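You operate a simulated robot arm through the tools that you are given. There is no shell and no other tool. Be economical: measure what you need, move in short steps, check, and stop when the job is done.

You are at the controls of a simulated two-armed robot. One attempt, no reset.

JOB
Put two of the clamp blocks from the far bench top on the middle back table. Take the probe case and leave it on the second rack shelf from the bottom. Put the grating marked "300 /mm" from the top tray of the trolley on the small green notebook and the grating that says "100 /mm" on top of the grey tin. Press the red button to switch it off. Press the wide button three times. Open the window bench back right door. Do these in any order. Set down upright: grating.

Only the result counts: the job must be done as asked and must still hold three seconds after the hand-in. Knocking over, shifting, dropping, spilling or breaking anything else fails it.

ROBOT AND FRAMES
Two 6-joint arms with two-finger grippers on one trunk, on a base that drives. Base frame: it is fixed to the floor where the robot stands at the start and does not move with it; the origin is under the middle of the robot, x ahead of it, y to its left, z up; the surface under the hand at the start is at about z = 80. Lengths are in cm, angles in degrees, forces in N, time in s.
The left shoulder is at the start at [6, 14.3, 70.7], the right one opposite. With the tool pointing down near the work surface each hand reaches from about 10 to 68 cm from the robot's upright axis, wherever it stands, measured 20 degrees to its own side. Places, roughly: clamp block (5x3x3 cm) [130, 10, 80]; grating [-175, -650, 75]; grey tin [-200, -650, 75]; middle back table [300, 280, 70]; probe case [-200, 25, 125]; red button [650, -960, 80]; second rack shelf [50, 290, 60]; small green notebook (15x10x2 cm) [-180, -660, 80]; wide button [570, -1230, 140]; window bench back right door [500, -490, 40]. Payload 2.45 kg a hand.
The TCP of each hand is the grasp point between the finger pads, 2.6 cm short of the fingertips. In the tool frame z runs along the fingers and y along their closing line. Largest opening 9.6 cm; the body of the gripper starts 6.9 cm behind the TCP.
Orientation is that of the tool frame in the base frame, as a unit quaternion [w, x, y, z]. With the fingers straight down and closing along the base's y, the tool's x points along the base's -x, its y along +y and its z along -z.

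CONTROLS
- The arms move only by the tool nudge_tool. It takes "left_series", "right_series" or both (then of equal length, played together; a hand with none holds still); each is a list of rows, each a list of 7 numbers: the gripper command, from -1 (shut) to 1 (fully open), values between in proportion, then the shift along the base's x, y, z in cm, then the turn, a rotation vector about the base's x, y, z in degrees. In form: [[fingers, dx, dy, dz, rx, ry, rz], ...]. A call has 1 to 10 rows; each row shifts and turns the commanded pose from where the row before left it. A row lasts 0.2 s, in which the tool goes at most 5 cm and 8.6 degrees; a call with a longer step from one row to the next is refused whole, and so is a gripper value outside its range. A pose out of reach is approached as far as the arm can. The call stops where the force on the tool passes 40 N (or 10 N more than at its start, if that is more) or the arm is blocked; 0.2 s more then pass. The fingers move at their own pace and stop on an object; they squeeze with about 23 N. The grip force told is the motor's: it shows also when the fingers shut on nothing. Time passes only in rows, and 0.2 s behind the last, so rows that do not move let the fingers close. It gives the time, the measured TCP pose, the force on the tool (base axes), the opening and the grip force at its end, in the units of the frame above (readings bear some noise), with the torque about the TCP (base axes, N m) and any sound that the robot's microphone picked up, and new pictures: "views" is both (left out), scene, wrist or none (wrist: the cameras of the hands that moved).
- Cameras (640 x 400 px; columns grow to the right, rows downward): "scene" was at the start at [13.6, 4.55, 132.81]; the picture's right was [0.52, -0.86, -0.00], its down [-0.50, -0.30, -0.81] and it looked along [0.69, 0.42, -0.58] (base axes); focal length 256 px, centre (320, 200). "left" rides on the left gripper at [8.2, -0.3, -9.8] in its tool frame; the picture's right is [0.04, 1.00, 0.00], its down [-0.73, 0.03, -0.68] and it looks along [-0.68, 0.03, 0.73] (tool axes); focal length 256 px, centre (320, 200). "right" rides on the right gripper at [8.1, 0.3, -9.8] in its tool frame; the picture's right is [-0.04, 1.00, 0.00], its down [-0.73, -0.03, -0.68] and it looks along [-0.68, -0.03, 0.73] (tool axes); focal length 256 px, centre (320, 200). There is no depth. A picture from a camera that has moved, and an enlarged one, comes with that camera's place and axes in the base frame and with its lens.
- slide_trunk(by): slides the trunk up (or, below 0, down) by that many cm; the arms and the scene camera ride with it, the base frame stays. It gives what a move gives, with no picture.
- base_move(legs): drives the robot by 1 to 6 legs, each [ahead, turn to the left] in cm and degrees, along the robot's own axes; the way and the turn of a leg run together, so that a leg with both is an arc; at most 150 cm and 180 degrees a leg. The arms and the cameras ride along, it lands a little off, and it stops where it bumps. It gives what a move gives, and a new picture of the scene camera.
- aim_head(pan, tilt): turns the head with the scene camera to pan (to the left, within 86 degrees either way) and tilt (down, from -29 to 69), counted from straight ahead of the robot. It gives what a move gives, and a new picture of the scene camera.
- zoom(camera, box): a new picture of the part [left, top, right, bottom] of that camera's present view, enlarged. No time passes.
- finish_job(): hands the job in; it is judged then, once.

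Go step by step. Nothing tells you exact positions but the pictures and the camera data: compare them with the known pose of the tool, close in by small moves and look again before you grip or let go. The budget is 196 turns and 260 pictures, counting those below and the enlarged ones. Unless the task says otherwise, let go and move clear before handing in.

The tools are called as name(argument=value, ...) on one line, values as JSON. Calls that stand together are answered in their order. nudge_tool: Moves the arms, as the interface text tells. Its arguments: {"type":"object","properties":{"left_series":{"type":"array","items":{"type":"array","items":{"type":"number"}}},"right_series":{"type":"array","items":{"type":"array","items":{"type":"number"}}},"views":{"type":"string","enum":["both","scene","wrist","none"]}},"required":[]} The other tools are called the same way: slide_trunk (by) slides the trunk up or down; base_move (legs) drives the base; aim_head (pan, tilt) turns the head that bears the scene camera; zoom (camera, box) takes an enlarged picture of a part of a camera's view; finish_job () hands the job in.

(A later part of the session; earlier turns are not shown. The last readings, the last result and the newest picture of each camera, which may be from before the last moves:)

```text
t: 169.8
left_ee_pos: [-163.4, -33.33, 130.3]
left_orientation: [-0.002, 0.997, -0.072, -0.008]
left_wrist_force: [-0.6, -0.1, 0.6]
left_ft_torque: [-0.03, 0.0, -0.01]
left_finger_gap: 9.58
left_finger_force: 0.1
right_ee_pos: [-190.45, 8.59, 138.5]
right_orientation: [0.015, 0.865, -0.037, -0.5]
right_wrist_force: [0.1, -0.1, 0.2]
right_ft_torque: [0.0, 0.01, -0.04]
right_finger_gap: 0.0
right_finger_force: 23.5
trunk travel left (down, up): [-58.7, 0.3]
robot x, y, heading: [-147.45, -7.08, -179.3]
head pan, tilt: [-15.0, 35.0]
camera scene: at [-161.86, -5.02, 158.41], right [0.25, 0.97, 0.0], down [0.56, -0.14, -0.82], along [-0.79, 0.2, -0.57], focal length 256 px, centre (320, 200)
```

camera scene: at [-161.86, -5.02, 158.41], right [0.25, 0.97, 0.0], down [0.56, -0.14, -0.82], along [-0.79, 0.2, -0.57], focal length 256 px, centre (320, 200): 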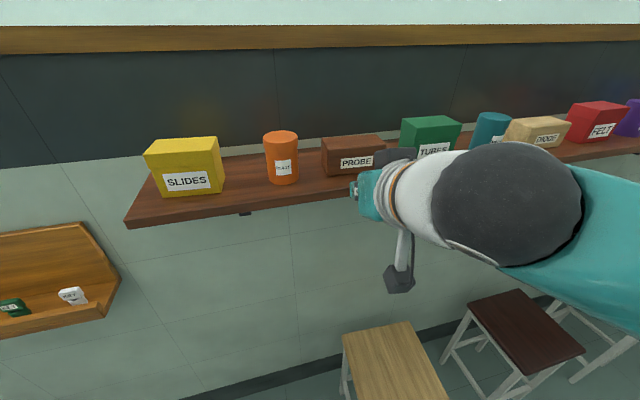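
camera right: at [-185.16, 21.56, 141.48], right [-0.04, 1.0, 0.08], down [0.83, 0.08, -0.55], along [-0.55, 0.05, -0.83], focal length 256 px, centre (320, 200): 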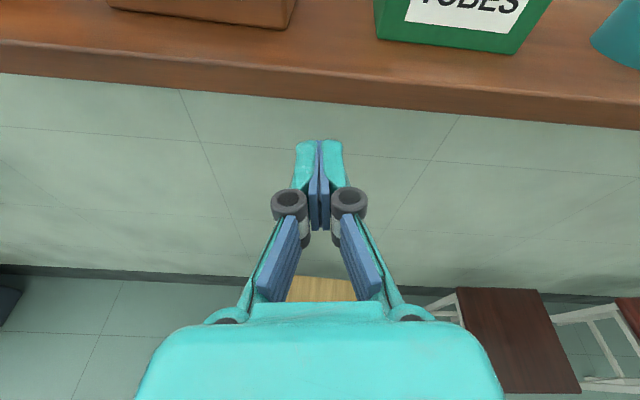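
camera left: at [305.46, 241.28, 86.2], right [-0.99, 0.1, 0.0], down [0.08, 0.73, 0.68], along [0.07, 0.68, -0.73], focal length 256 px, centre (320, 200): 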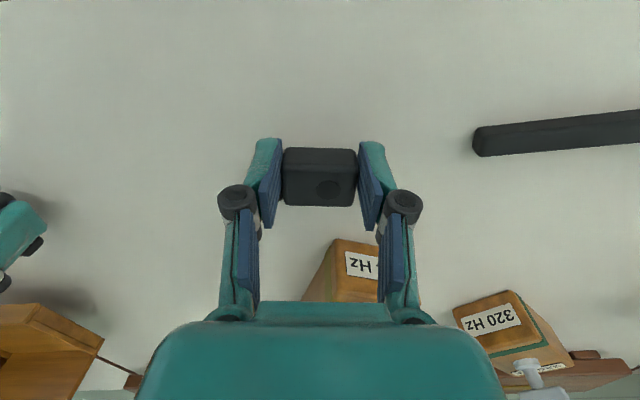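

Reachable. Advance to just before the box and check with the wrist camera.

nudge_tool(right_series=[[-1, -3, 0, -0.4, 0, 0, 0], [-1, -3, -0.3, -0.4, 0, 0, 0], [-1, -2.5, 0, -0.4, 0, 0, 0], [-1, 0, 0, 0, 0, 0, 0]], views="both")

```text
t: 170.8
left_ee_pos: [-163.32, -33.34, 130.37]
left_orientation: [-0.002, 0.997, -0.073, -0.008]
left_wrist_force: [0.0, 0.7, -0.2]
left_ft_torque: [0.0, -0.01, 0.01]
left_finger_gap: 9.58
left_finger_force: 0.0
right_ee_pos: [-199.02, 8.34, 137.12]
right_orientation: [0.015, 0.864, -0.037, -0.502]
right_wrist_force: [0.7, 0.7, -0.5]
right_ft_torque: [0.01, 0.03, 0.02]
right_finger_gap: 0.0
right_finger_force: 23.1
trunk travel left (down, up): [-58.7, 0.3]
robot x, y, heading: [-146.87, -7.17, -179.2]
head pan, tilt: [-15.0, 35.0]
camera scene: at [-161.73, -5.0, 158.43], right [0.25, 0.97, 0.0], down [0.56, -0.14, -0.82], along [-0.79, 0.2, -0.57], focal length 256 px, centre (320, 200)
camera right: at [-186.25, 7.24, 135.01], right [-0.07, -0.99, 0.1], down [0.23, 0.08, 0.97], along [-0.97, 0.09, 0.22], focal length 256 px, centre (320, 200)
```

scene: 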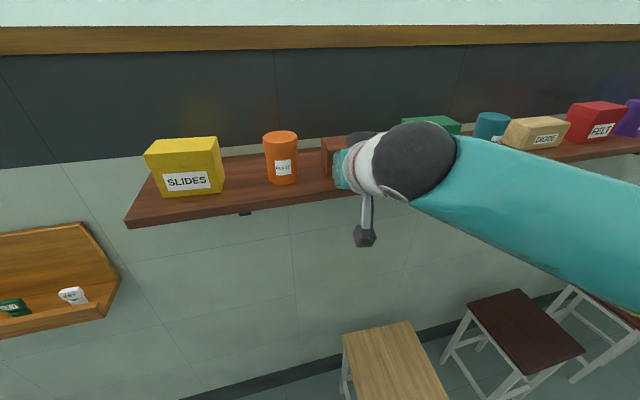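
right: 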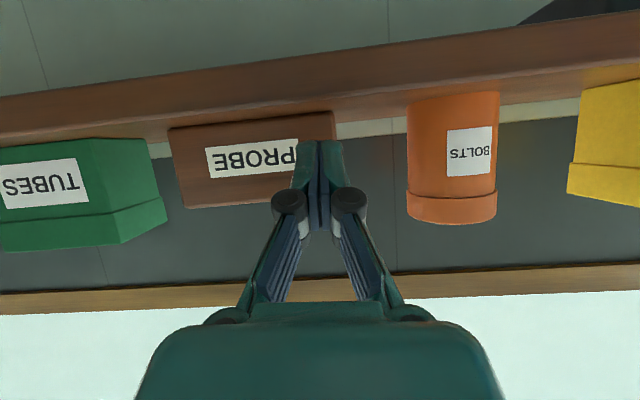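

Fingertip is lined up with the box's left end. Push slowly back about 4 cm beyond contact.

nudge_tool(right_series=[[-1, -1, 0.5, 0, 0, 0, 0], [-1, -1, 0, 0, 0, 0, 0], [-1, -1, 0, 0, 0, 0, 0], [-1, -1, 0, 0, 0, 0, 0], [-1, -1, 0, 0, 0, 0, 0], [-1, -1, 0, 0, 0, 0, 0], [-1, -1, 0, 0, 0, 0, 0]], views="wrist")

```text
t: 172.4
left_ee_pos: [-163.31, -33.39, 130.25]
left_orientation: [-0.002, 0.997, -0.073, -0.008]
left_wrist_force: [-0.1, 0.0, 0.2]
left_ft_torque: [0.0, 0.02, -0.02]
left_finger_gap: 9.6
left_finger_force: 0.0
right_ee_pos: [-206.1, 8.72, 137.32]
right_orientation: [0.016, 0.865, -0.037, -0.5]
right_wrist_force: [-0.1, -0.5, -0.6]
right_ft_torque: [0.0, 0.03, 0.0]
right_finger_gap: 0.0
right_finger_force: 23.2
trunk travel left (down, up): [-58.7, 0.3]
robot x, y, heading: [-147.02, -6.95, -179.4]
head pan, tilt: [-15.0, 35.0]
camera right: at [-193.43, 7.76, 135.13], right [-0.07, -0.99, 0.1], down [0.23, 0.08, 0.97], along [-0.97, 0.09, 0.22], focal length 256 px, centre (320, 200)
```

right: 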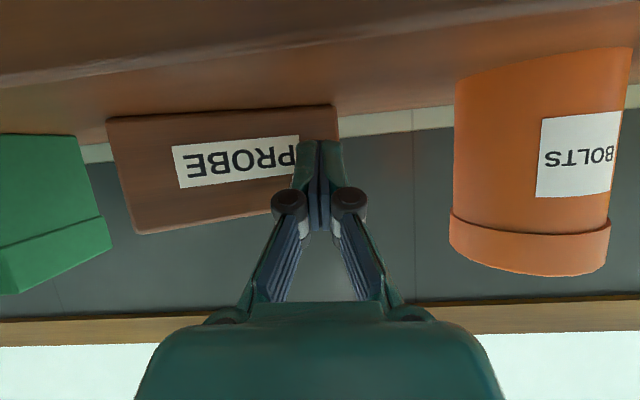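

It rotates as planned. Push further.

nudge_tool(right_series=[[-1, -0.8, 0.3, 0, 0, 0, 0], [-1, -0.8, 0.3, 0, 0, 0, 0], [-1, -0.8, 0.2, 0, 0, 0, 0], [-1, 0, 0, 0, 0, 0, 0]], views="both")

```text
t: 173.4
left_ee_pos: [-163.38, -33.28, 130.37]
left_orientation: [-0.002, 0.997, -0.072, -0.008]
left_wrist_force: [-0.6, 0.8, -0.4]
left_ft_torque: [0.02, -0.01, 0.01]
left_finger_gap: 9.6
left_finger_force: 0.0
right_ee_pos: [-208.6, 9.67, 137.19]
right_orientation: [0.016, 0.865, -0.037, -0.501]
right_wrist_force: [-0.7, -0.2, -1.1]
right_ft_torque: [0.04, 0.05, -0.01]
right_finger_gap: 0.0
right_finger_force: 22.8
trunk travel left (down, up): [-58.7, 0.3]
robot x, y, heading: [-147.32, -7.14, -179.1]
head pan, tilt: [-15.0, 35.0]
camera scene: at [-161.8, -5.01, 158.42], right [0.25, 0.97, 0.0], down [0.56, -0.14, -0.82], along [-0.79, 0.2, -0.57], focal length 256 px, centre (320, 200)
camera right: at [-195.83, 8.63, 135.1], right [-0.07, -0.99, 0.1], down [0.23, 0.08, 0.97], along [-0.97, 0.09, 0.22], focal length 256 px, centre (320, 200)
```

scene: 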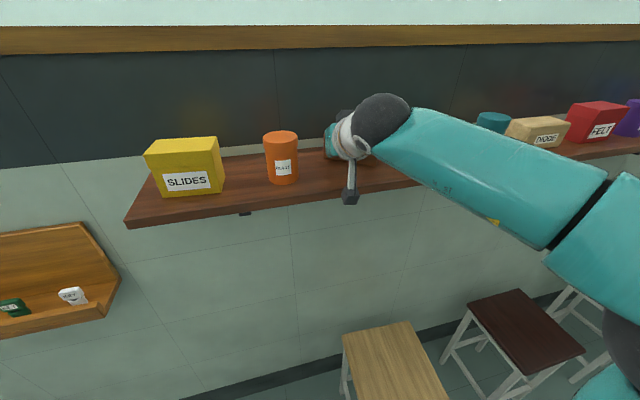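
right: 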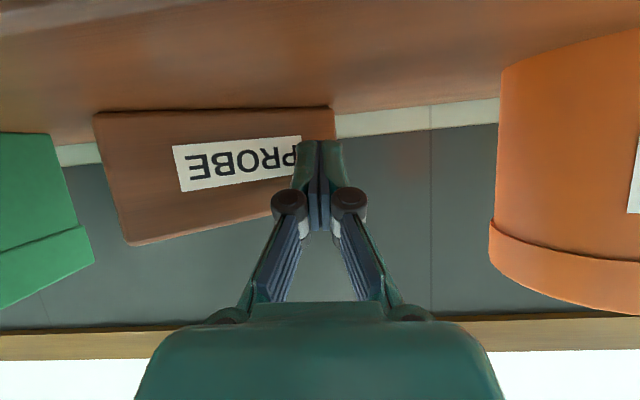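

Box is turned ~25°; I need more. Steepen the pitch to raise the camera over the shelf edge, then push further.

nudge_tool(right_series=[[-1, 0.8, 0, 0.4, 0, -7, 0], [-1, 0, 0, 0.4, 0, -7, 0], [-1, -0.8, 0, 0, 0, 0, 0], [-1, -1, 0.4, 0, 0, 0, 0], [-1, -1, 0.4, 0, 0, 0, 0], [-1, -1, 0.5, 0, 0, 0, 0], [-1, 0, 0, 0, 0, 0, 0]], views="both")

```text
t: 175.0
left_ee_pos: [-163.35, -33.27, 130.42]
left_orientation: [-0.002, 0.997, -0.072, -0.008]
left_wrist_force: [-0.4, -1.1, 0.4]
left_ft_torque: [0.03, -0.03, 0.01]
left_finger_gap: 9.6
left_finger_force: 0.0
right_ee_pos: [-211.38, 11.04, 137.94]
right_orientation: [0.011, 0.92, -0.038, -0.391]
right_wrist_force: [0.1, -0.1, -0.8]
right_ft_torque: [-0.03, -0.01, 0.03]
right_finger_gap: 0.01
right_finger_force: 22.8
trunk travel left (down, up): [-58.7, 0.3]
robot x, y, heading: [-147.44, -7.21, -179.2]
head pan, tilt: [-15.0, 35.0]
camera scene: at [-161.8, -5.01, 158.42], right [0.25, 0.97, 0.0], down [0.56, -0.14, -0.82], along [-0.79, 0.2, -0.57], focal length 256 px, centre (320, 200)
camera right: at [-198.54, 9.92, 138.94], right [-0.09, -0.99, 0.08], down [-0.02, 0.08, 1.0], along [-1.0, 0.09, -0.02], focal length 256 px, centre (320, 200)
```

scene: 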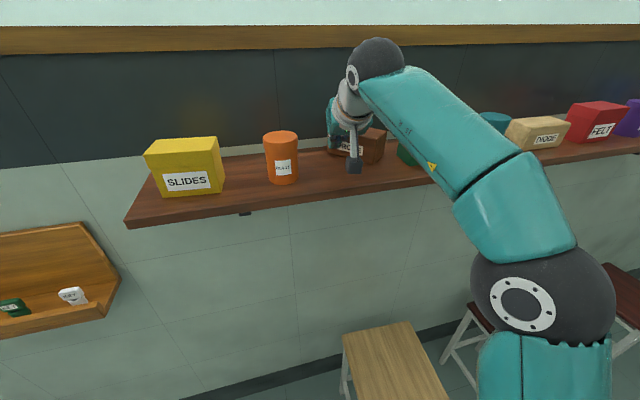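
right: 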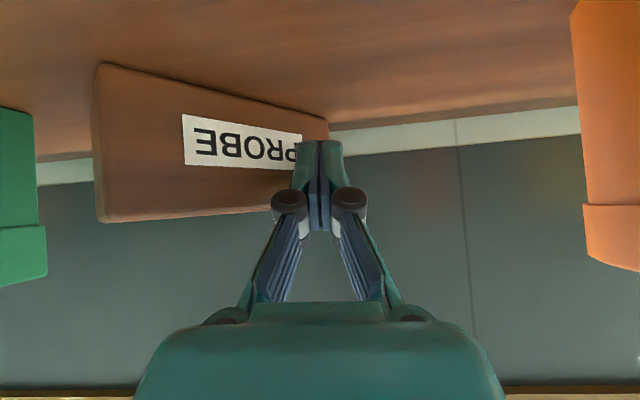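

Box now ~42° turned. Next: retract, go to the box's right-front corner (in front of the gap to TUBES), and swing that end to the left.

nudge_tool(right_series=[[-1, 3, 0, 0, 0, 0, 0], [-1, 4, 0, 0, 0, 0, 0], [-1, 4, 0, 0, 0, 0, 0], [-1, 0, 3.2, 0, 0, 0, 0], [-1, 0, 3.2, 0, 0, 0, 0], [-1, 0, 3.2, 0, 0, 0, 0], [-1, -2, 0, 0, 0, 0, 0], [-1, 0, 0, 0, 0, 0, 0]], views="both")

```text
t: 176.8
left_ee_pos: [-163.3, -33.33, 130.29]
left_orientation: [-0.002, 0.997, -0.072, -0.008]
left_wrist_force: [1.1, -0.6, -0.7]
left_ft_torque: [-0.04, 0.0, 0.02]
left_finger_gap: 9.59
left_finger_force: 0.0
right_ee_pos: [-202.4, 20.59, 138.2]
right_orientation: [0.011, 0.919, -0.04, -0.392]
right_wrist_force: [0.6, 0.0, -0.6]
right_ft_torque: [-0.04, -0.01, -0.01]
right_finger_gap: 0.02
right_finger_force: 22.9
trunk travel left (down, up): [-58.7, 0.3]
robot x, y, heading: [-146.99, -6.85, -179.3]
head pan, tilt: [-15.0, 35.0]
camera scene: at [-161.67, -4.95, 158.43], right [0.25, 0.97, 0.0], down [0.56, -0.14, -0.82], along [-0.79, 0.2, -0.57], focal length 256 px, centre (320, 200)
camera right: at [-189.59, 19.57, 139.14], right [-0.09, -0.99, 0.08], down [-0.01, 0.08, 1.0], along [-1.0, 0.09, -0.02], focal length 256 px, centre (320, 200)
```

scene: 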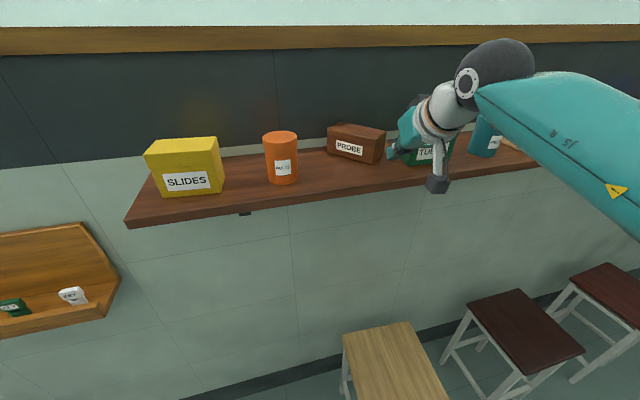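
right: 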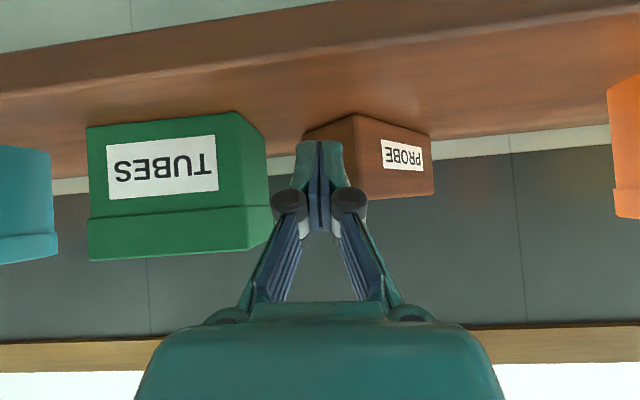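

Corner of PROBE is at about [-208, 18.4], TUBES' left side at y≈26. Enter the gap at y≈22.6 and sweep left.

nudge_tool(right_series=[[-1, 0, 2, 0, 0, 0, 0], [-1, -2.5, 0, 0, 0, 0, 0], [-1, -2.5, 0, 0, 0, 0, 0], [-1, 0, 0, 0, 0, 0, 0], [-1, 0, -1, 0, 0, 0, 0], [-1, 0, -1, 0, 0, 0, 0], [-1, 0, -1, 0, 0, 0, 0], [-1, 0, -1, 0, 0, 0, 0], [-1, 0, 0, 0, 0, 0, 0]], views="wrist")

```text
t: 178.8
left_ee_pos: [-163.22, -33.24, 130.25]
left_orientation: [-0.002, 0.997, -0.072, -0.007]
left_wrist_force: [-0.4, -0.6, 0.1]
left_ft_torque: [-0.03, -0.01, 0.03]
left_finger_gap: 9.6
left_finger_force: 0.0
right_ee_pos: [-207.27, 18.64, 138.05]
right_orientation: [0.011, 0.92, -0.039, -0.391]
right_wrist_force: [3.9, 2.5, -0.6]
right_ft_torque: [0.01, -0.04, -0.01]
right_finger_gap: 0.0
right_finger_force: 22.5
trunk travel left (down, up): [-58.7, 0.3]
robot x, y, heading: [-147.08, -6.97, -179.2]
head pan, tilt: [-15.0, 35.0]
camera right: at [-194.5, 17.51, 139.07], right [-0.09, -0.99, 0.08], down [-0.02, 0.08, 1.0], along [-1.0, 0.09, -0.02], focal length 256 px, centre (320, 200)
```

right: 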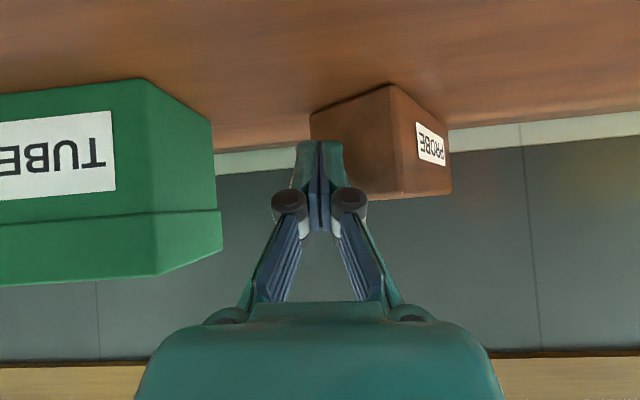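

Rotating well. Sweep 2.5 cm more.

nudge_tool(right_series=[[-1, 0, -1, 0, 0, 0, 0], [-1, 0, -1, 0, 0, 0, 0], [-1, 0, -0.5, 0, 0, 0, 0], [-1, 0, 0, 0, 0, 0, 0], [-1, 3, 0.3, 0, 0, 0, 0], [-1, 4, 0, 0, 0, 0, 0], [-1, 3, 0, 0, 0, 0, 0]], views="both")

```text
t: 180.4
left_ee_pos: [-163.26, -33.34, 130.24]
left_orientation: [-0.002, 0.997, -0.072, -0.008]
left_wrist_force: [0.6, 0.9, 0.9]
left_ft_torque: [-0.01, 0.06, 0.0]
left_finger_gap: 9.58
left_finger_force: 0.1
right_ee_pos: [-197.29, 16.33, 137.91]
right_orientation: [0.011, 0.919, -0.039, -0.392]
right_wrist_force: [-0.5, 0.5, -0.2]
right_ft_torque: [0.0, -0.02, -0.01]
right_finger_gap: 0.0
right_finger_force: 22.5
trunk travel left (down, up): [-58.7, 0.3]
robot x, y, heading: [-146.99, -7.39, -179.3]
head pan, tilt: [-15.0, 35.0]
camera scene: at [-161.71, -4.98, 158.43], right [0.25, 0.97, 0.0], down [0.56, -0.14, -0.82], along [-0.79, 0.2, -0.57], focal length 256 px, centre (320, 200)
camera right: at [-184.51, 15.34, 138.93], right [-0.09, -0.99, 0.08], down [-0.02, 0.08, 1.0], along [-1.0, 0.09, -0.02], focal length 256 px, centre (320, 200)
```

scene: 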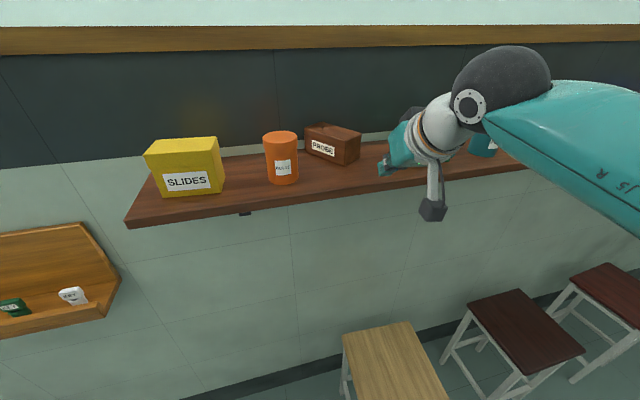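
right: 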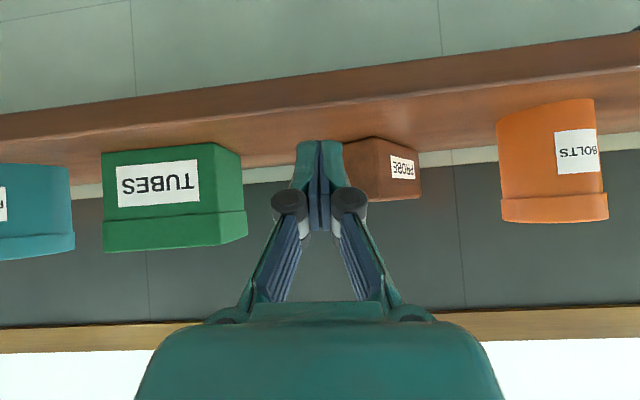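

Zoom in on the box to get its pose.

zoom(camera="scene", box=[260, 100, 420, 200])

```text
4.00 times, centred on (340, 150) of scene
camera zoom: at [-161.71, -4.98, 158.43], right [0.25, 0.97, 0.0], down [0.56, -0.14, -0.82], along [-0.79, 0.2, -0.57], focal length 1024 px, centre (240, 400)
```

zoom: 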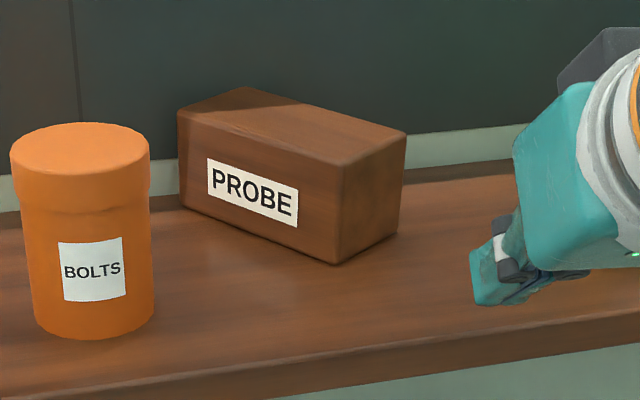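

Box end faces us: end centre ≈[-209.2, 14.5], long axis along (0.82, 0.58). Yaw the hand +34°, open partly and line up.

nudge_tool(right_series=[[-1, 0, 1, 0, 0, 0, 8.5], [0.6, 0, 1, 0, 0, 0, 8.5], [0.6, 0, 1, 0, 0, 0, 8.5], [0.6, -1, 1.1, -0.5, 0, 0, 8.5], [0.6, -2.6, 0, -0.5, 0, 0, 0], [0.6, 0, 0, 0, 0, 0, 0]], views="both")

```text
t: 181.8
left_ee_pos: [-163.27, -33.28, 130.41]
left_orientation: [-0.002, 0.997, -0.073, -0.007]
left_wrist_force: [0.5, 0.0, 0.7]
left_ft_torque: [0.0, 0.05, 0.02]
left_finger_gap: 9.6
left_finger_force: 0.0
right_ee_pos: [-191.08, -0.68, 136.6]
right_orientation: [0.124, 0.891, 0.229, -0.372]
right_wrist_force: [0.1, -0.3, -0.3]
right_ft_torque: [-0.02, 0.0, 0.0]
right_finger_gap: 7.68
right_finger_force: 0.0
right hand out of reach, approached as far as the arm can: row 2, 3, 4, 5
trunk travel left (down, up): [-58.7, 0.3]
robot x, y, heading: [-147.21, -7.31, -179.6]
head pan, tilt: [-15.0, 35.0]
camera scene: at [-161.68, -5.0, 158.43], right [0.25, 0.97, 0.0], down [0.56, -0.14, -0.82], along [-0.79, 0.2, -0.57], focal length 256 px, centre (320, 200)
camera right: at [-179.79, 5.48, 137.52], right [0.48, -0.88, 0.08], down [-0.06, 0.06, 1.0], along [-0.88, -0.48, -0.02], focal length 256 px, centre (320, 200)
```

scene: 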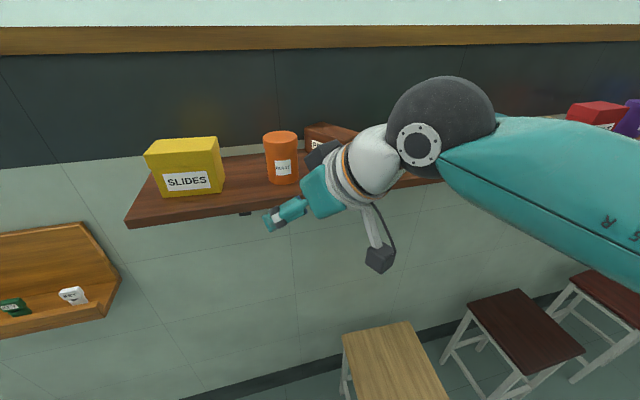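
right: 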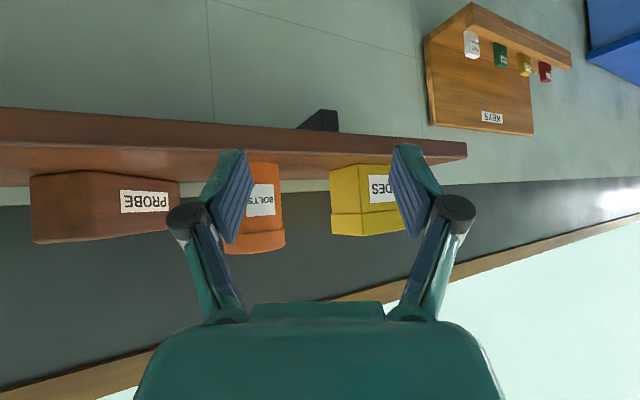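

The yawed hand ran out of reach on that side (no contact). I'll tuck it, and instead turn the robot itself to face along the box axis (heading ≈205°).

nudge_tool(right_series=[[0.6, 4, 0, 0, 0, 0, 0], [0.6, 4, 0, 0, 0, 0, 0], [0.6, 3, 2, 0, 0, 0, -8.5], [0.6, 2, 3, 0, 0, 0, -8.5], [0.6, 0, 3, 0, 0, 0, -8.5], [0.6, 0, 2, 0, 0, 0, -8.5], [0.6, 0, 0, 0, 0, 0, 0]], views="none")

base_move(legs=[[-15, 0], [0, 44], [-62, 0]])

```text
t: 183.4
left_ee_pos: [-163.46, -33.2, 130.3]
left_orientation: [-0.002, 0.997, -0.072, -0.007]
left_wrist_force: [1.0, 0.8, -0.2]
left_ft_torque: [-0.02, 0.03, -0.02]
left_finger_gap: 9.59
left_finger_force: 0.1
right_ee_pos: [-178.17, 9.35, 136.36]
right_orientation: [0.01, 0.919, -0.039, -0.392]
right_wrist_force: [-0.1, 0.1, 0.3]
right_ft_torque: [0.02, 0.0, -0.01]
right_finger_gap: 7.65
right_finger_force: 0.1
trunk travel left (down, up): [-58.7, 0.3]
robot x, y, heading: [-147.7, -7.01, -179.1]
head pan, tilt: [-15.0, 35.0]
```

```text
t: 190.2
left_ee_pos: [-81.72, 6.74, 130.22]
left_orientation: [0.001, 0.951, 0.308, -0.008]
left_wrist_force: [0.6, -0.1, 0.3]
left_ft_torque: [0.0, 0.0, 0.0]
left_finger_gap: 9.6
left_finger_force: 0.0
right_ee_pos: [-122.05, 26.99, 136.41]
right_orientation: [0.157, 0.866, 0.31, -0.359]
right_wrist_force: [0.1, -0.3, 0.4]
right_ft_torque: [0.02, -0.02, 0.01]
right_finger_gap: 7.7
right_finger_force: 0.0
trunk travel left (down, up): [-58.7, 0.3]
robot x, y, heading: [-88.19, 36.86, -135.0]
head pan, tilt: [-15.0, 35.0]
camera scene: at [-100.26, 28.06, 158.42], right [-0.5, 0.86, 0.0], down [0.5, 0.29, -0.82], along [-0.71, -0.41, -0.57], focal length 256 px, centre (320, 200)
```

scene: 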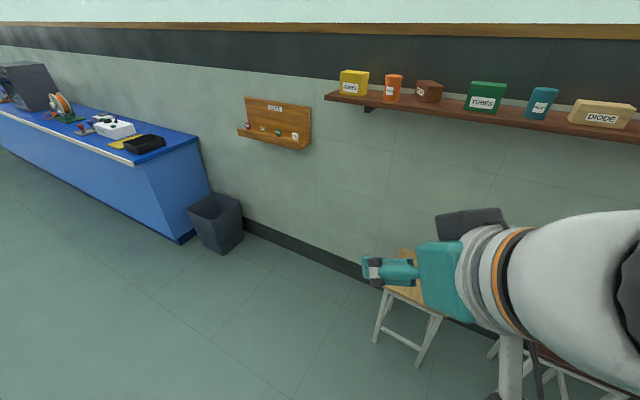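

Align and approach: heading 191°, drive 56, then turn to 205°.

base_move(legs=[[0, -34], [56, 0], [0, 14]])

```text
t: 196.2
left_ee_pos: [-146.12, -5.27, 130.39]
left_orientation: [0.0, 0.988, 0.151, -0.008]
left_wrist_force: [-0.2, -1.1, -0.4]
left_ft_torque: [-0.03, 0.0, -0.04]
left_finger_gap: 9.58
left_finger_force: 0.1
right_ee_pos: [-177.94, 26.81, 136.33]
right_orientation: [0.098, 0.905, 0.167, -0.379]
right_wrist_force: [0.6, -0.6, 1.2]
right_ft_torque: [0.03, -0.05, 0.01]
right_finger_gap: 7.68
right_finger_force: 0.0
trunk travel left (down, up): [-58.7, 0.3]
robot x, y, heading: [-143.17, 25.64, -153.9]
head pan, tilt: [-15.0, 35.0]
camera scene: at [-157.03, 21.04, 158.42], right [-0.2, 0.98, 0.0], down [0.56, 0.11, -0.82], along [-0.8, -0.16, -0.57], focal length 256 px, centre (320, 200)
```

scene: 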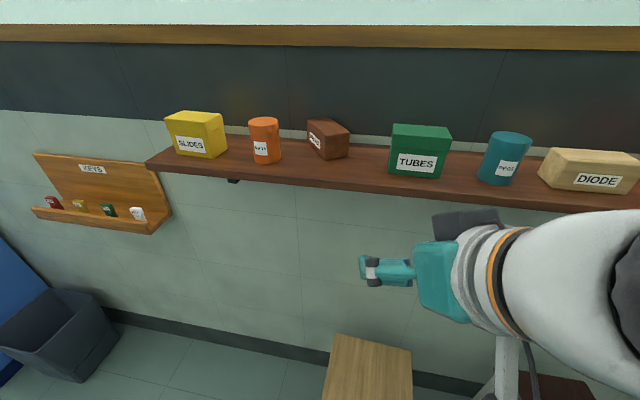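

Good. Move 5 ahead and re-measure the box pose.

base_move(legs=[[5, 0]])

zoom(camera="scene", box=[220, 90, 460, 240])

```text
t: 197.1
left_ee_pos: [-151.12, -7.65, 130.27]
left_orientation: [-0.001, 0.989, 0.15, -0.007]
left_wrist_force: [-0.3, -0.4, 0.1]
left_ft_torque: [0.06, -0.07, 0.02]
left_finger_gap: 9.6
left_finger_force: 0.2
right_ee_pos: [-182.86, 24.46, 136.4]
right_orientation: [0.097, 0.905, 0.168, -0.379]
right_wrist_force: [-1.2, -1.0, -0.8]
right_ft_torque: [0.01, -0.05, -0.01]
right_finger_gap: 7.69
right_finger_force: 0.0
trunk travel left (down, up): [-58.7, 0.3]
robot x, y, heading: [-147.85, 23.4, -153.7]
head pan, tilt: [-15.0, 35.0]
camera scene: at [-162.0, 18.65, 158.38], right [-0.2, 0.98, 0.0], down [0.56, 0.11, -0.82], along [-0.8, -0.16, -0.58], focal length 256 px, centre (320, 200)
```

scene: 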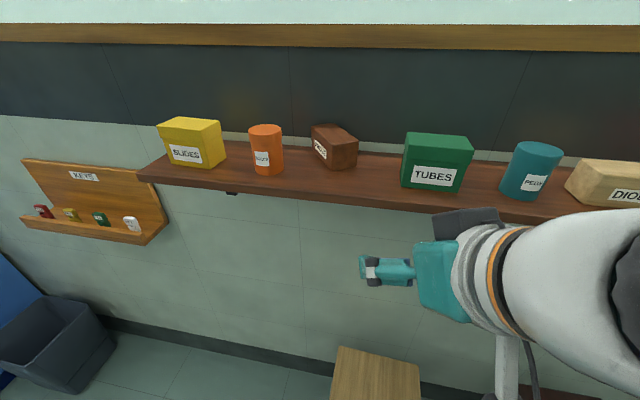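

```text
2.67 times, centred on (340, 165) of scene
camera zoom: at [-162.0, 18.65, 158.38], right [-0.2, 0.98, 0.0], down [0.56, 0.11, -0.82], along [-0.8, -0.16, -0.58], focal length 682 px, centre (267, 293)
```

zoom: 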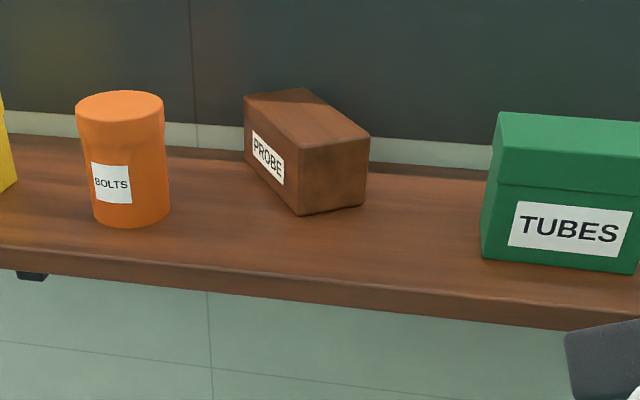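

End centre at [-208.8, 14.45], axis pointing 210° — hand is at 205°. Advance along the line and check.

nudge_tool(right_series=[[0.7, -2.9, -1.15, 0.1, 0, 0, 2], [0.7, -2.9, -1.15, 0, 0, 0, 2], [0.7, -2.9, -1.15, 0, 0, 0, 0], [0.7, -2.9, -1.15, 0, 0, 0, 0], [0.7, -2.9, -1.15, 0, 0, 0, 0], [0.7, -2.9, -1.15, 0, 0, 0, 0], [0.7, 0, 0, 0, 0, 0, 0]], views="wrist")

```text
t: 198.7
left_ee_pos: [-150.67, -7.29, 130.54]
left_orientation: [-0.001, 0.989, 0.15, -0.008]
left_wrist_force: [0.2, -0.1, -0.2]
left_ft_torque: [0.0, 0.04, 0.01]
left_finger_gap: 9.59
left_finger_force: 0.0
right_ee_pos: [-199.93, 17.83, 136.68]
right_orientation: [0.111, 0.898, 0.198, -0.376]
right_wrist_force: [-0.3, 0.8, -0.4]
right_ft_torque: [-0.04, 0.01, -0.03]
right_finger_gap: 8.15
right_finger_force: 0.1
trunk travel left (down, up): [-58.7, 0.3]
robot x, y, heading: [-147.82, 23.54, -153.6]
head pan, tilt: [-15.0, 35.0]
camera right: at [-188.25, 23.1, 137.53], right [0.41, -0.91, 0.08], down [-0.05, 0.06, 1.0], along [-0.91, -0.42, -0.02], focal length 256 px, centre (320, 200)
```

right: 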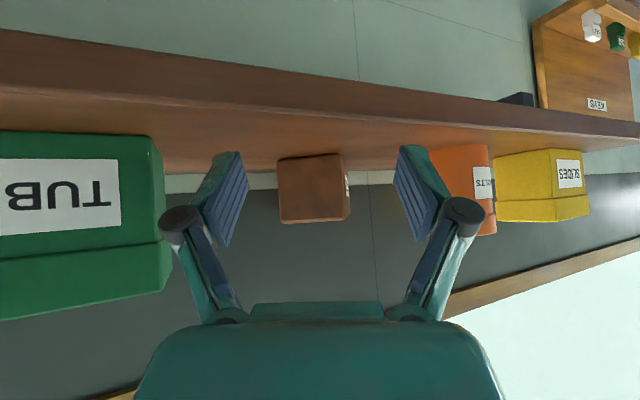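

Box end is nicely centred between the fingers. Advance and grip.

nudge_tool(right_series=[[0.7, -2.5, -1.1, 0, 0, 0, 0], [0.7, -2.5, -1.1, 0, 0, 0, 0], [0.7, -2.5, -1.1, 0, 0, 0, 0], [0.7, -2.3, -1.0, 0, 0, 0, 0], [0.7, -1, -0.5, 0, 0, 0, 0], [0.7, 0, 0, 0, 0, 0, 0], [-1, 0, 0, 0, 0, 0, 0], [-1, 0, 0, 0, 0, 0, 0], [-1, 0, 0, 0, 0, 0, 0]], views="both")

```text
t: 200.7
left_ee_pos: [-150.79, -7.44, 130.33]
left_orientation: [-0.002, 0.989, 0.15, -0.008]
left_wrist_force: [0.0, -0.3, 0.4]
left_ft_torque: [0.0, 0.01, 0.01]
left_finger_gap: 9.61
left_finger_force: 0.1
right_ee_pos: [-210.77, 12.81, 136.59]
right_orientation: [0.11, 0.899, 0.198, -0.376]
right_wrist_force: [-1.4, 0.6, 3.6]
right_ft_torque: [0.25, 0.01, 0.1]
right_finger_gap: 6.14
right_finger_force: 23.0
trunk travel left (down, up): [-58.7, 0.3]
robot x, y, heading: [-147.72, 23.45, -153.5]
head pan, tilt: [-15.0, 35.0]
camera scene: at [-161.66, 18.84, 158.42], right [-0.2, 0.98, 0.0], down [0.56, 0.11, -0.82], along [-0.8, -0.16, -0.57], focal length 256 px, centre (320, 200)
camera right: at [-199.08, 18.16, 137.48], right [0.41, -0.91, 0.08], down [-0.05, 0.06, 1.0], along [-0.91, -0.42, -0.02], focal length 256 px, centre (320, 200)
```

scene: 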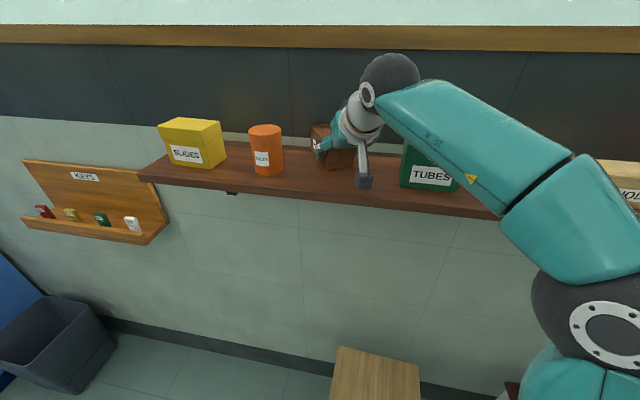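
right: 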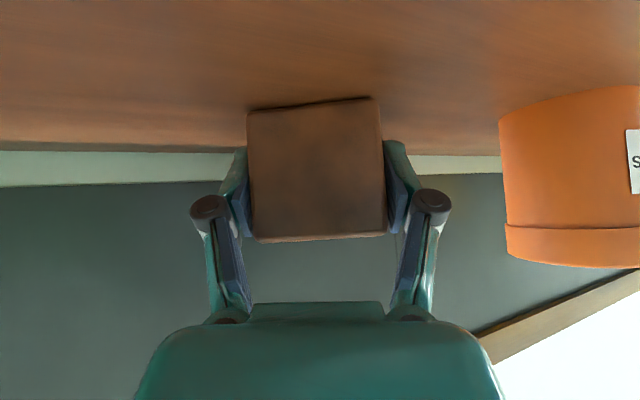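

Gripped (gap 6.1). Lift slightly and check that it holds level.

nudge_tool(right_series=[[-1, 0, 0, 1, 0, 0, 0], [-1, 0, 0, 1.5, 0, 0, 0], [-1, 0, 0, 1.5, 0, 0, 0], [-1, 1, 0.5, 0, 0, 0, 0]], views="both")

```text
t: 201.7
left_ee_pos: [-150.78, -7.46, 130.63]
left_orientation: [0.0, 0.989, 0.151, -0.008]
left_wrist_force: [0.3, -0.1, 0.3]
left_ft_torque: [-0.05, 0.03, 0.01]
left_finger_gap: 9.58
left_finger_force: 0.0
right_ee_pos: [-209.52, 13.41, 140.74]
right_orientation: [0.111, 0.899, 0.198, -0.375]
right_wrist_force: [0.8, -0.4, -1.9]
right_ft_torque: [0.01, -0.05, 0.0]
right_finger_gap: 5.96
right_finger_force: 22.9
trunk travel left (down, up): [-58.7, 0.3]
robot x, y, heading: [-147.72, 23.43, -153.5]
head pan, tilt: [-15.0, 35.0]
camera scene: at [-161.58, 18.91, 158.43], right [-0.2, 0.98, 0.0], down [0.56, 0.11, -0.82], along [-0.8, -0.16, -0.57], focal length 256 px, centre (320, 200)
camera right: at [-197.9, 18.76, 141.59], right [0.41, -0.91, 0.08], down [-0.05, 0.06, 1.0], along [-0.91, -0.42, -0.02], focal length 256 px, centre (320, 200)
```

scene: 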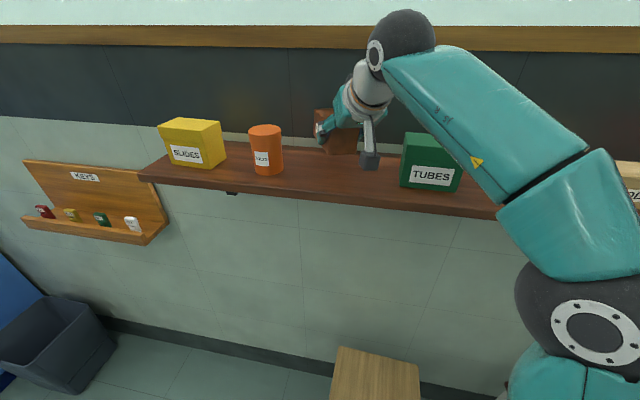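
right: 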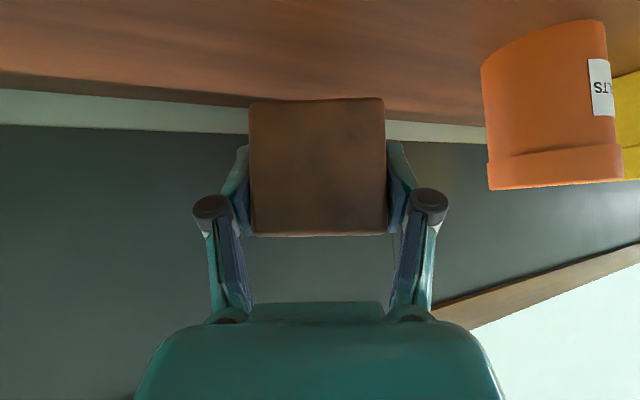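

Held. Retract along the same line.

nudge_tool(right_series=[[-1, 3.3, 1.5, 0, 0, 0, 0], [-1, 3.3, 1.5, 0, 0, 0, 0], [-1, 3.3, 1.5, 0, 0, 0, 0], [-1, 3.3, 1.5, 0, 0, 0, 0], [-1, 3.3, 1.5, 0, 0, 0, 0], [-1, 3.3, 1.5, 0, 0, 0, 0], [-1, 3.3, 1.5, 0, 0, 0, 0], [-1, 2, 1, 0, 0, 0, 0]], views="scene")

```text
t: 203.5
left_ee_pos: [-150.73, -7.53, 130.5]
left_orientation: [0.0, 0.989, 0.15, -0.007]
left_wrist_force: [0.0, -0.7, -0.3]
left_ft_torque: [0.01, 0.0, -0.01]
left_finger_gap: 9.58
left_finger_force: 0.0
right_ee_pos: [-184.63, 24.99, 140.72]
right_orientation: [0.111, 0.899, 0.198, -0.375]
right_wrist_force: [-0.6, -0.4, -2.3]
right_ft_torque: [0.06, -0.08, 0.03]
right_finger_gap: 5.98
right_finger_force: 23.0
trunk travel left (down, up): [-58.7, 0.3]
robot x, y, heading: [-147.16, 23.03, -153.6]
head pan, tilt: [-15.0, 35.0]
camera scene: at [-161.65, 18.86, 158.42], right [-0.2, 0.98, 0.0], down [0.56, 0.11, -0.82], along [-0.8, -0.16, -0.57], focal length 256 px, centre (320, 200)
```

scene: 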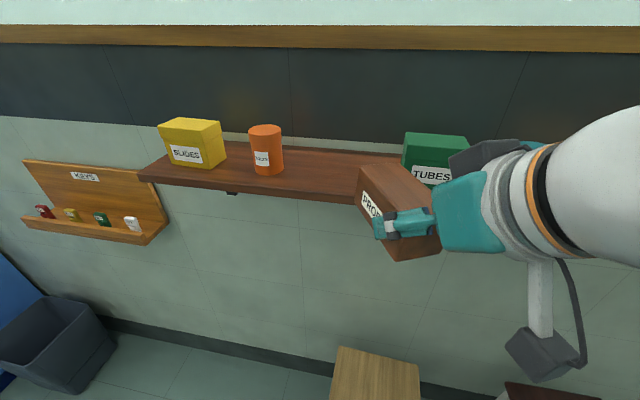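

Box secure. Back off and start turning toward the rack.

base_move(legs=[[-60, 0], [0, -43], [0, -38]])

slide_trunk(by=-30)

base_move(legs=[[0, -40], [0, -22], [100, 0], [0, 27]])

```text
t: 211.2
left_ee_pos: [-124.52, 48.47, 130.43]
left_orientation: [-0.007, 0.846, -0.533, -0.006]
left_wrist_force: [0.0, 0.2, 0.5]
left_ft_torque: [0.0, 0.01, -0.01]
left_finger_gap: 9.6
left_finger_force: 0.1
right_ee_pos: [-97.24, 86.84, 140.64]
right_orientation: [-0.162, 0.81, -0.439, -0.355]
right_wrist_force: [-0.8, 0.6, -1.7]
right_ft_torque: [-0.07, -0.07, 0.02]
right_finger_gap: 5.98
right_finger_force: 23.2
trunk travel left (down, up): [-58.7, 0.3]
robot x, y, heading: [-94.61, 49.5, 124.5]
head pan, tilt: [-15.0, 35.0]
camera scene: at [-100.84, 62.48, 158.42], right [0.94, 0.34, 0.0], down [0.19, -0.54, -0.82], along [-0.28, 0.77, -0.57], focal length 256 px, centre (320, 200)
```

scene: 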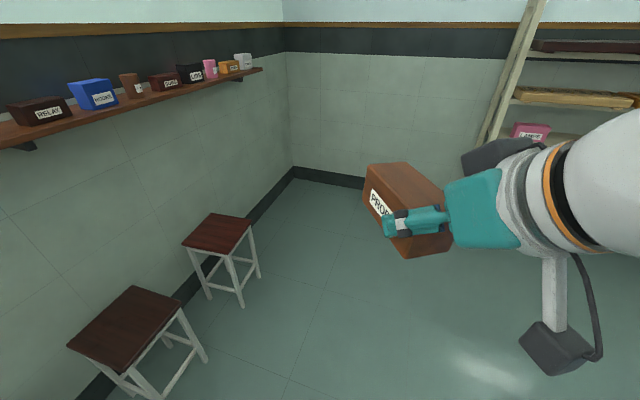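

```text
t: 214.2
left_ee_pos: [-124.46, 48.62, 100.49]
left_orientation: [-0.005, 0.847, -0.532, -0.006]
left_wrist_force: [-0.3, 0.1, -0.3]
left_ft_torque: [-0.04, 0.02, -0.01]
left_finger_gap: 9.58
left_finger_force: 0.0
right_ee_pos: [-97.32, 86.86, 110.68]
right_orientation: [-0.162, 0.809, -0.438, -0.356]
right_wrist_force: [-0.1, -0.1, -2.6]
right_ft_torque: [-0.09, -0.05, -0.01]
right_finger_gap: 5.99
right_finger_force: 23.3
trunk travel left (down, up): [-28.7, 30.3]
robot x, y, heading: [-94.67, 49.11, 124.7]
head pan, tilt: [-15.0, 35.0]
```

```text
t: 224.3
left_ee_pos: [-75.52, 155.84, 100.55]
left_orientation: [0.008, -0.658, 0.753, 0.004]
left_wrist_force: [-0.2, -0.4, 0.7]
left_ft_torque: [0.03, 0.06, -0.01]
left_finger_gap: 9.59
left_finger_force: 0.1
right_ee_pos: [-31.75, 172.74, 110.59]
right_orientation: [0.257, -0.649, 0.652, 0.295]
right_wrist_force: [0.2, 0.2, -2.6]
right_ft_torque: [-0.08, 0.04, 0.0]
right_finger_gap: 5.99
right_finger_force: 22.8
trunk travel left (down, up): [-28.7, 30.3]
robot x, y, heading: [-49.9, 140.25, 91.1]
head pan, tilt: [-15.0, 35.0]
camera scene: at [-47.97, 154.45, 128.42], right [0.97, -0.24, 0.0], down [-0.14, -0.56, -0.82], along [0.2, 0.8, -0.57], focal length 256 px, centre (320, 200)
```

scene: 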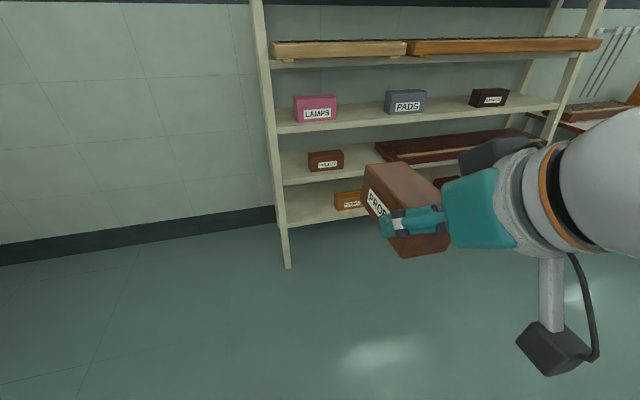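

Second shelf: z≈59, front edge y≈268; the free gap on it is x≈-2…23. I'll drive in front of x≈10.

base_move(legs=[[0, -31], [84, 0], [0, 30]])

slide_trunk(by=-20)

aim_head(pan=-10, tilt=40)

```text
t: 232.2
left_ee_pos: [-33.64, 229.96, 100.39]
left_orientation: [0.008, -0.658, 0.753, 0.004]
left_wrist_force: [-0.1, 0.2, 0.1]
left_ft_torque: [0.04, -0.02, -0.02]
left_finger_gap: 9.59
left_finger_force: 0.1
right_ee_pos: [10.02, 246.7, 110.76]
right_orientation: [0.257, -0.649, 0.652, 0.294]
right_wrist_force: [-0.6, 0.2, -2.4]
right_ft_torque: [-0.1, -0.02, 0.01]
right_finger_gap: 5.96
right_finger_force: 22.3
trunk travel left (down, up): [-28.7, 30.3]
robot x, y, heading: [-7.78, 213.64, 90.7]
head pan, tilt: [-15.0, 35.0]
camera scene: at [-5.76, 228.54, 128.42], right [0.97, -0.24, 0.0], down [-0.14, -0.56, -0.82], along [0.2, 0.79, -0.57], focal length 256 px, centre (320, 200)
```

scene: 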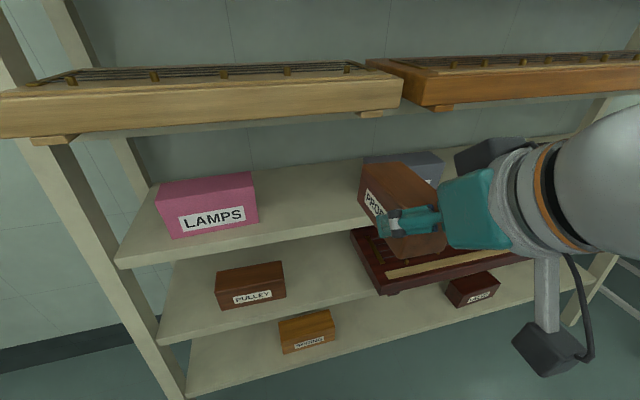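

```text
t: 234.4
left_ee_pos: [-33.56, 229.97, 80.51]
left_orientation: [0.008, -0.658, 0.753, 0.004]
left_wrist_force: [-0.5, -0.3, -0.4]
left_ft_torque: [0.0, -0.01, 0.02]
left_finger_gap: 9.6
left_finger_force: 0.0
right_ee_pos: [10.12, 246.75, 90.8]
right_orientation: [0.256, -0.65, 0.652, 0.295]
right_wrist_force: [-0.3, 0.6, -2.1]
right_ft_torque: [-0.08, -0.02, 0.02]
right_finger_gap: 5.98
right_finger_force: 23.2
trunk travel left (down, up): [-8.7, 50.3]
robot x, y, heading: [-8.02, 213.59, 90.8]
head pan, tilt: [-15.0, 35.0]
```

```text
t: 235.1
left_ee_pos: [-33.71, 229.96, 80.47]
left_orientation: [0.008, -0.657, 0.754, 0.004]
left_wrist_force: [-0.8, -0.2, 0.4]
left_ft_torque: [-0.01, -0.01, 0.01]
left_finger_gap: 9.61
left_finger_force: 0.0
right_ee_pos: [10.0, 246.7, 90.89]
right_orientation: [0.257, -0.649, 0.653, 0.294]
right_wrist_force: [0.7, 0.2, -2.1]
right_ft_torque: [-0.08, -0.02, 0.0]
right_finger_gap: 5.97
right_finger_force: 22.9
trunk travel left (down, up): [-8.7, 50.3]
robot x, y, heading: [-8.01, 213.99, 90.7]
head pan, tilt: [-10.0, 40.0]
camera scene: at [-6.55, 228.38, 107.66], right [0.99, -0.16, 0.0], down [-0.1, -0.63, -0.77], along [0.12, 0.76, -0.64], focal length 256 px, centre (320, 200)
```

scene: 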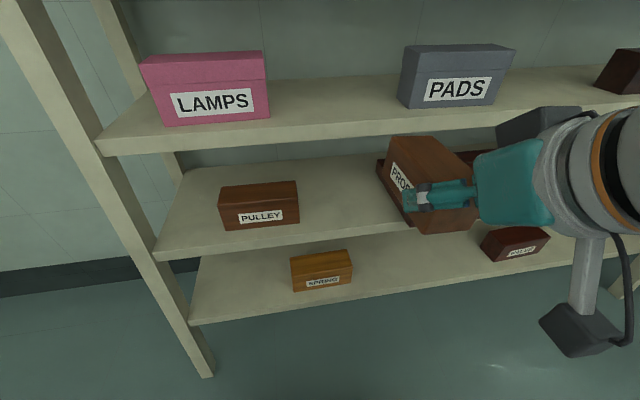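

Gap centre is at x≈10, as the hand. Lower the box in front of the shelf, then move in.

nudge_tool(right_series=[[-1, 0, 0, -4, 0, 0, 0], [-1, 0, 0, -4, 0, 0, 0], [-1, 0, 0, -4, 0, 0, 0], [-1, 0, 0, -4, 0, 0, 0], [-1, 0, 0, -4, 0, 0, 0], [-1, 0, 0, -4, 0, 0, 0], [-1, 0, 3, 0, 0, 0, 0], [-1, 0, 3, 0, 0, 0, 0], [-1, 0, 3, 0, 0, 0, 0]], views="both")

```text
t: 237.1
left_ee_pos: [-33.67, 229.93, 80.42]
left_orientation: [0.008, -0.657, 0.753, 0.004]
left_wrist_force: [0.1, -0.1, -0.3]
left_ft_torque: [0.02, -0.01, -0.02]
left_finger_gap: 9.61
left_finger_force: 0.0
right_ee_pos: [9.97, 256.23, 67.94]
right_orientation: [0.258, -0.649, 0.652, 0.294]
right_wrist_force: [0.5, 0.6, -1.8]
right_ft_torque: [-0.09, -0.03, 0.01]
right_finger_gap: 5.99
right_finger_force: 22.9
right hand out of reach, approached as far as the arm can: row 6
trunk travel left (down, up): [-8.7, 50.3]
robot x, y, heading: [-8.01, 213.98, 90.8]
head pan, tilt: [-10.0, 40.0]
camera scene: at [-6.55, 228.37, 107.66], right [0.99, -0.16, 0.0], down [-0.1, -0.63, -0.77], along [0.12, 0.76, -0.64], focal length 256 px, centre (320, 200)
camera right: at [10.06, 243.5, 68.9], right [-1.0, 0.01, 0.08], down [0.08, 0.02, 1.0], along [0.01, 1.0, -0.02], focal length 256 px, centre (320, 200)
```

scene: 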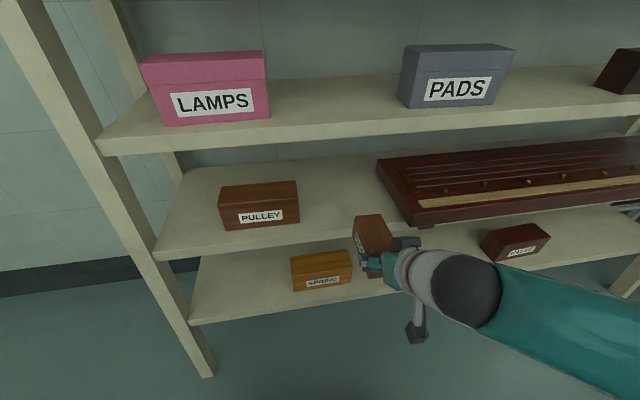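
right: 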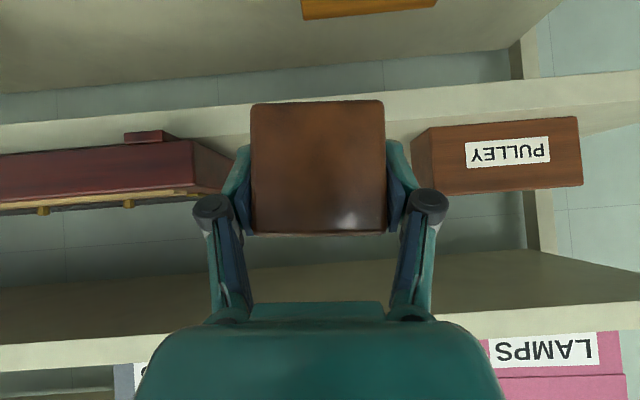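

Shelf top at z≈60; box clears both neighbours. Move in 16 cm, then check.

nudge_tool(right_series=[[-1, 0, 3, 0, 0, 0, 0], [-1, 0, 3, 0, 0, 0, 0], [-1, 0, 3, 0, 0, 0, 0], [-1, 0, 3, 0, 0, 0, 0], [-1, 0, 3, 0, 0, 0, 0], [-1, 0, 2, 0, 0, 0, 0], [-1, 0, 0, -1.5, 0, 0, 0]], views="both")

```text
t: 238.7
left_ee_pos: [-33.64, 230.04, 80.49]
left_orientation: [0.009, -0.657, 0.754, 0.004]
left_wrist_force: [-0.7, 0.5, -0.6]
left_ft_torque: [-0.02, 0.01, -0.01]
left_finger_gap: 9.62
left_finger_force: 0.1
right_ee_pos: [10.09, 273.27, 66.55]
right_orientation: [0.258, -0.65, 0.652, 0.294]
right_wrist_force: [0.4, -0.6, -2.2]
right_ft_torque: [-0.08, -0.02, 0.0]
right_finger_gap: 5.97
right_finger_force: 23.1
trunk travel left (down, up): [-8.7, 50.3]
robot x, y, heading: [-7.85, 214.43, 90.8]
head pan, tilt: [-10.0, 40.0]
camera scene: at [-6.56, 228.42, 107.66], right [0.99, -0.16, 0.0], down [-0.1, -0.64, -0.77], along [0.12, 0.76, -0.64], focal length 256 px, centre (320, 200)
camera right: at [10.0, 260.6, 67.46], right [-1.0, 0.01, 0.08], down [0.08, 0.02, 1.0], along [0.01, 1.0, -0.02], focal length 256 px, centre (320, 200)
```

scene: 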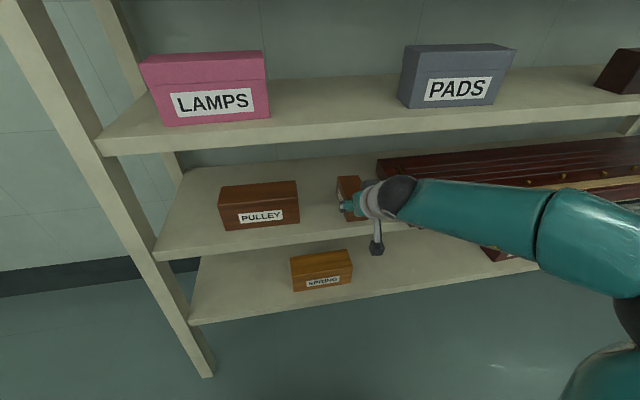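
right: 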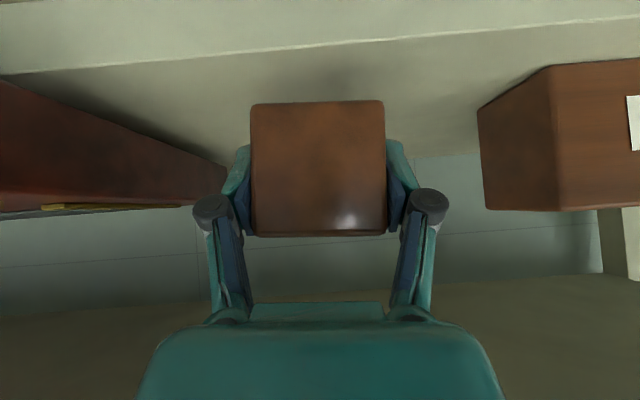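

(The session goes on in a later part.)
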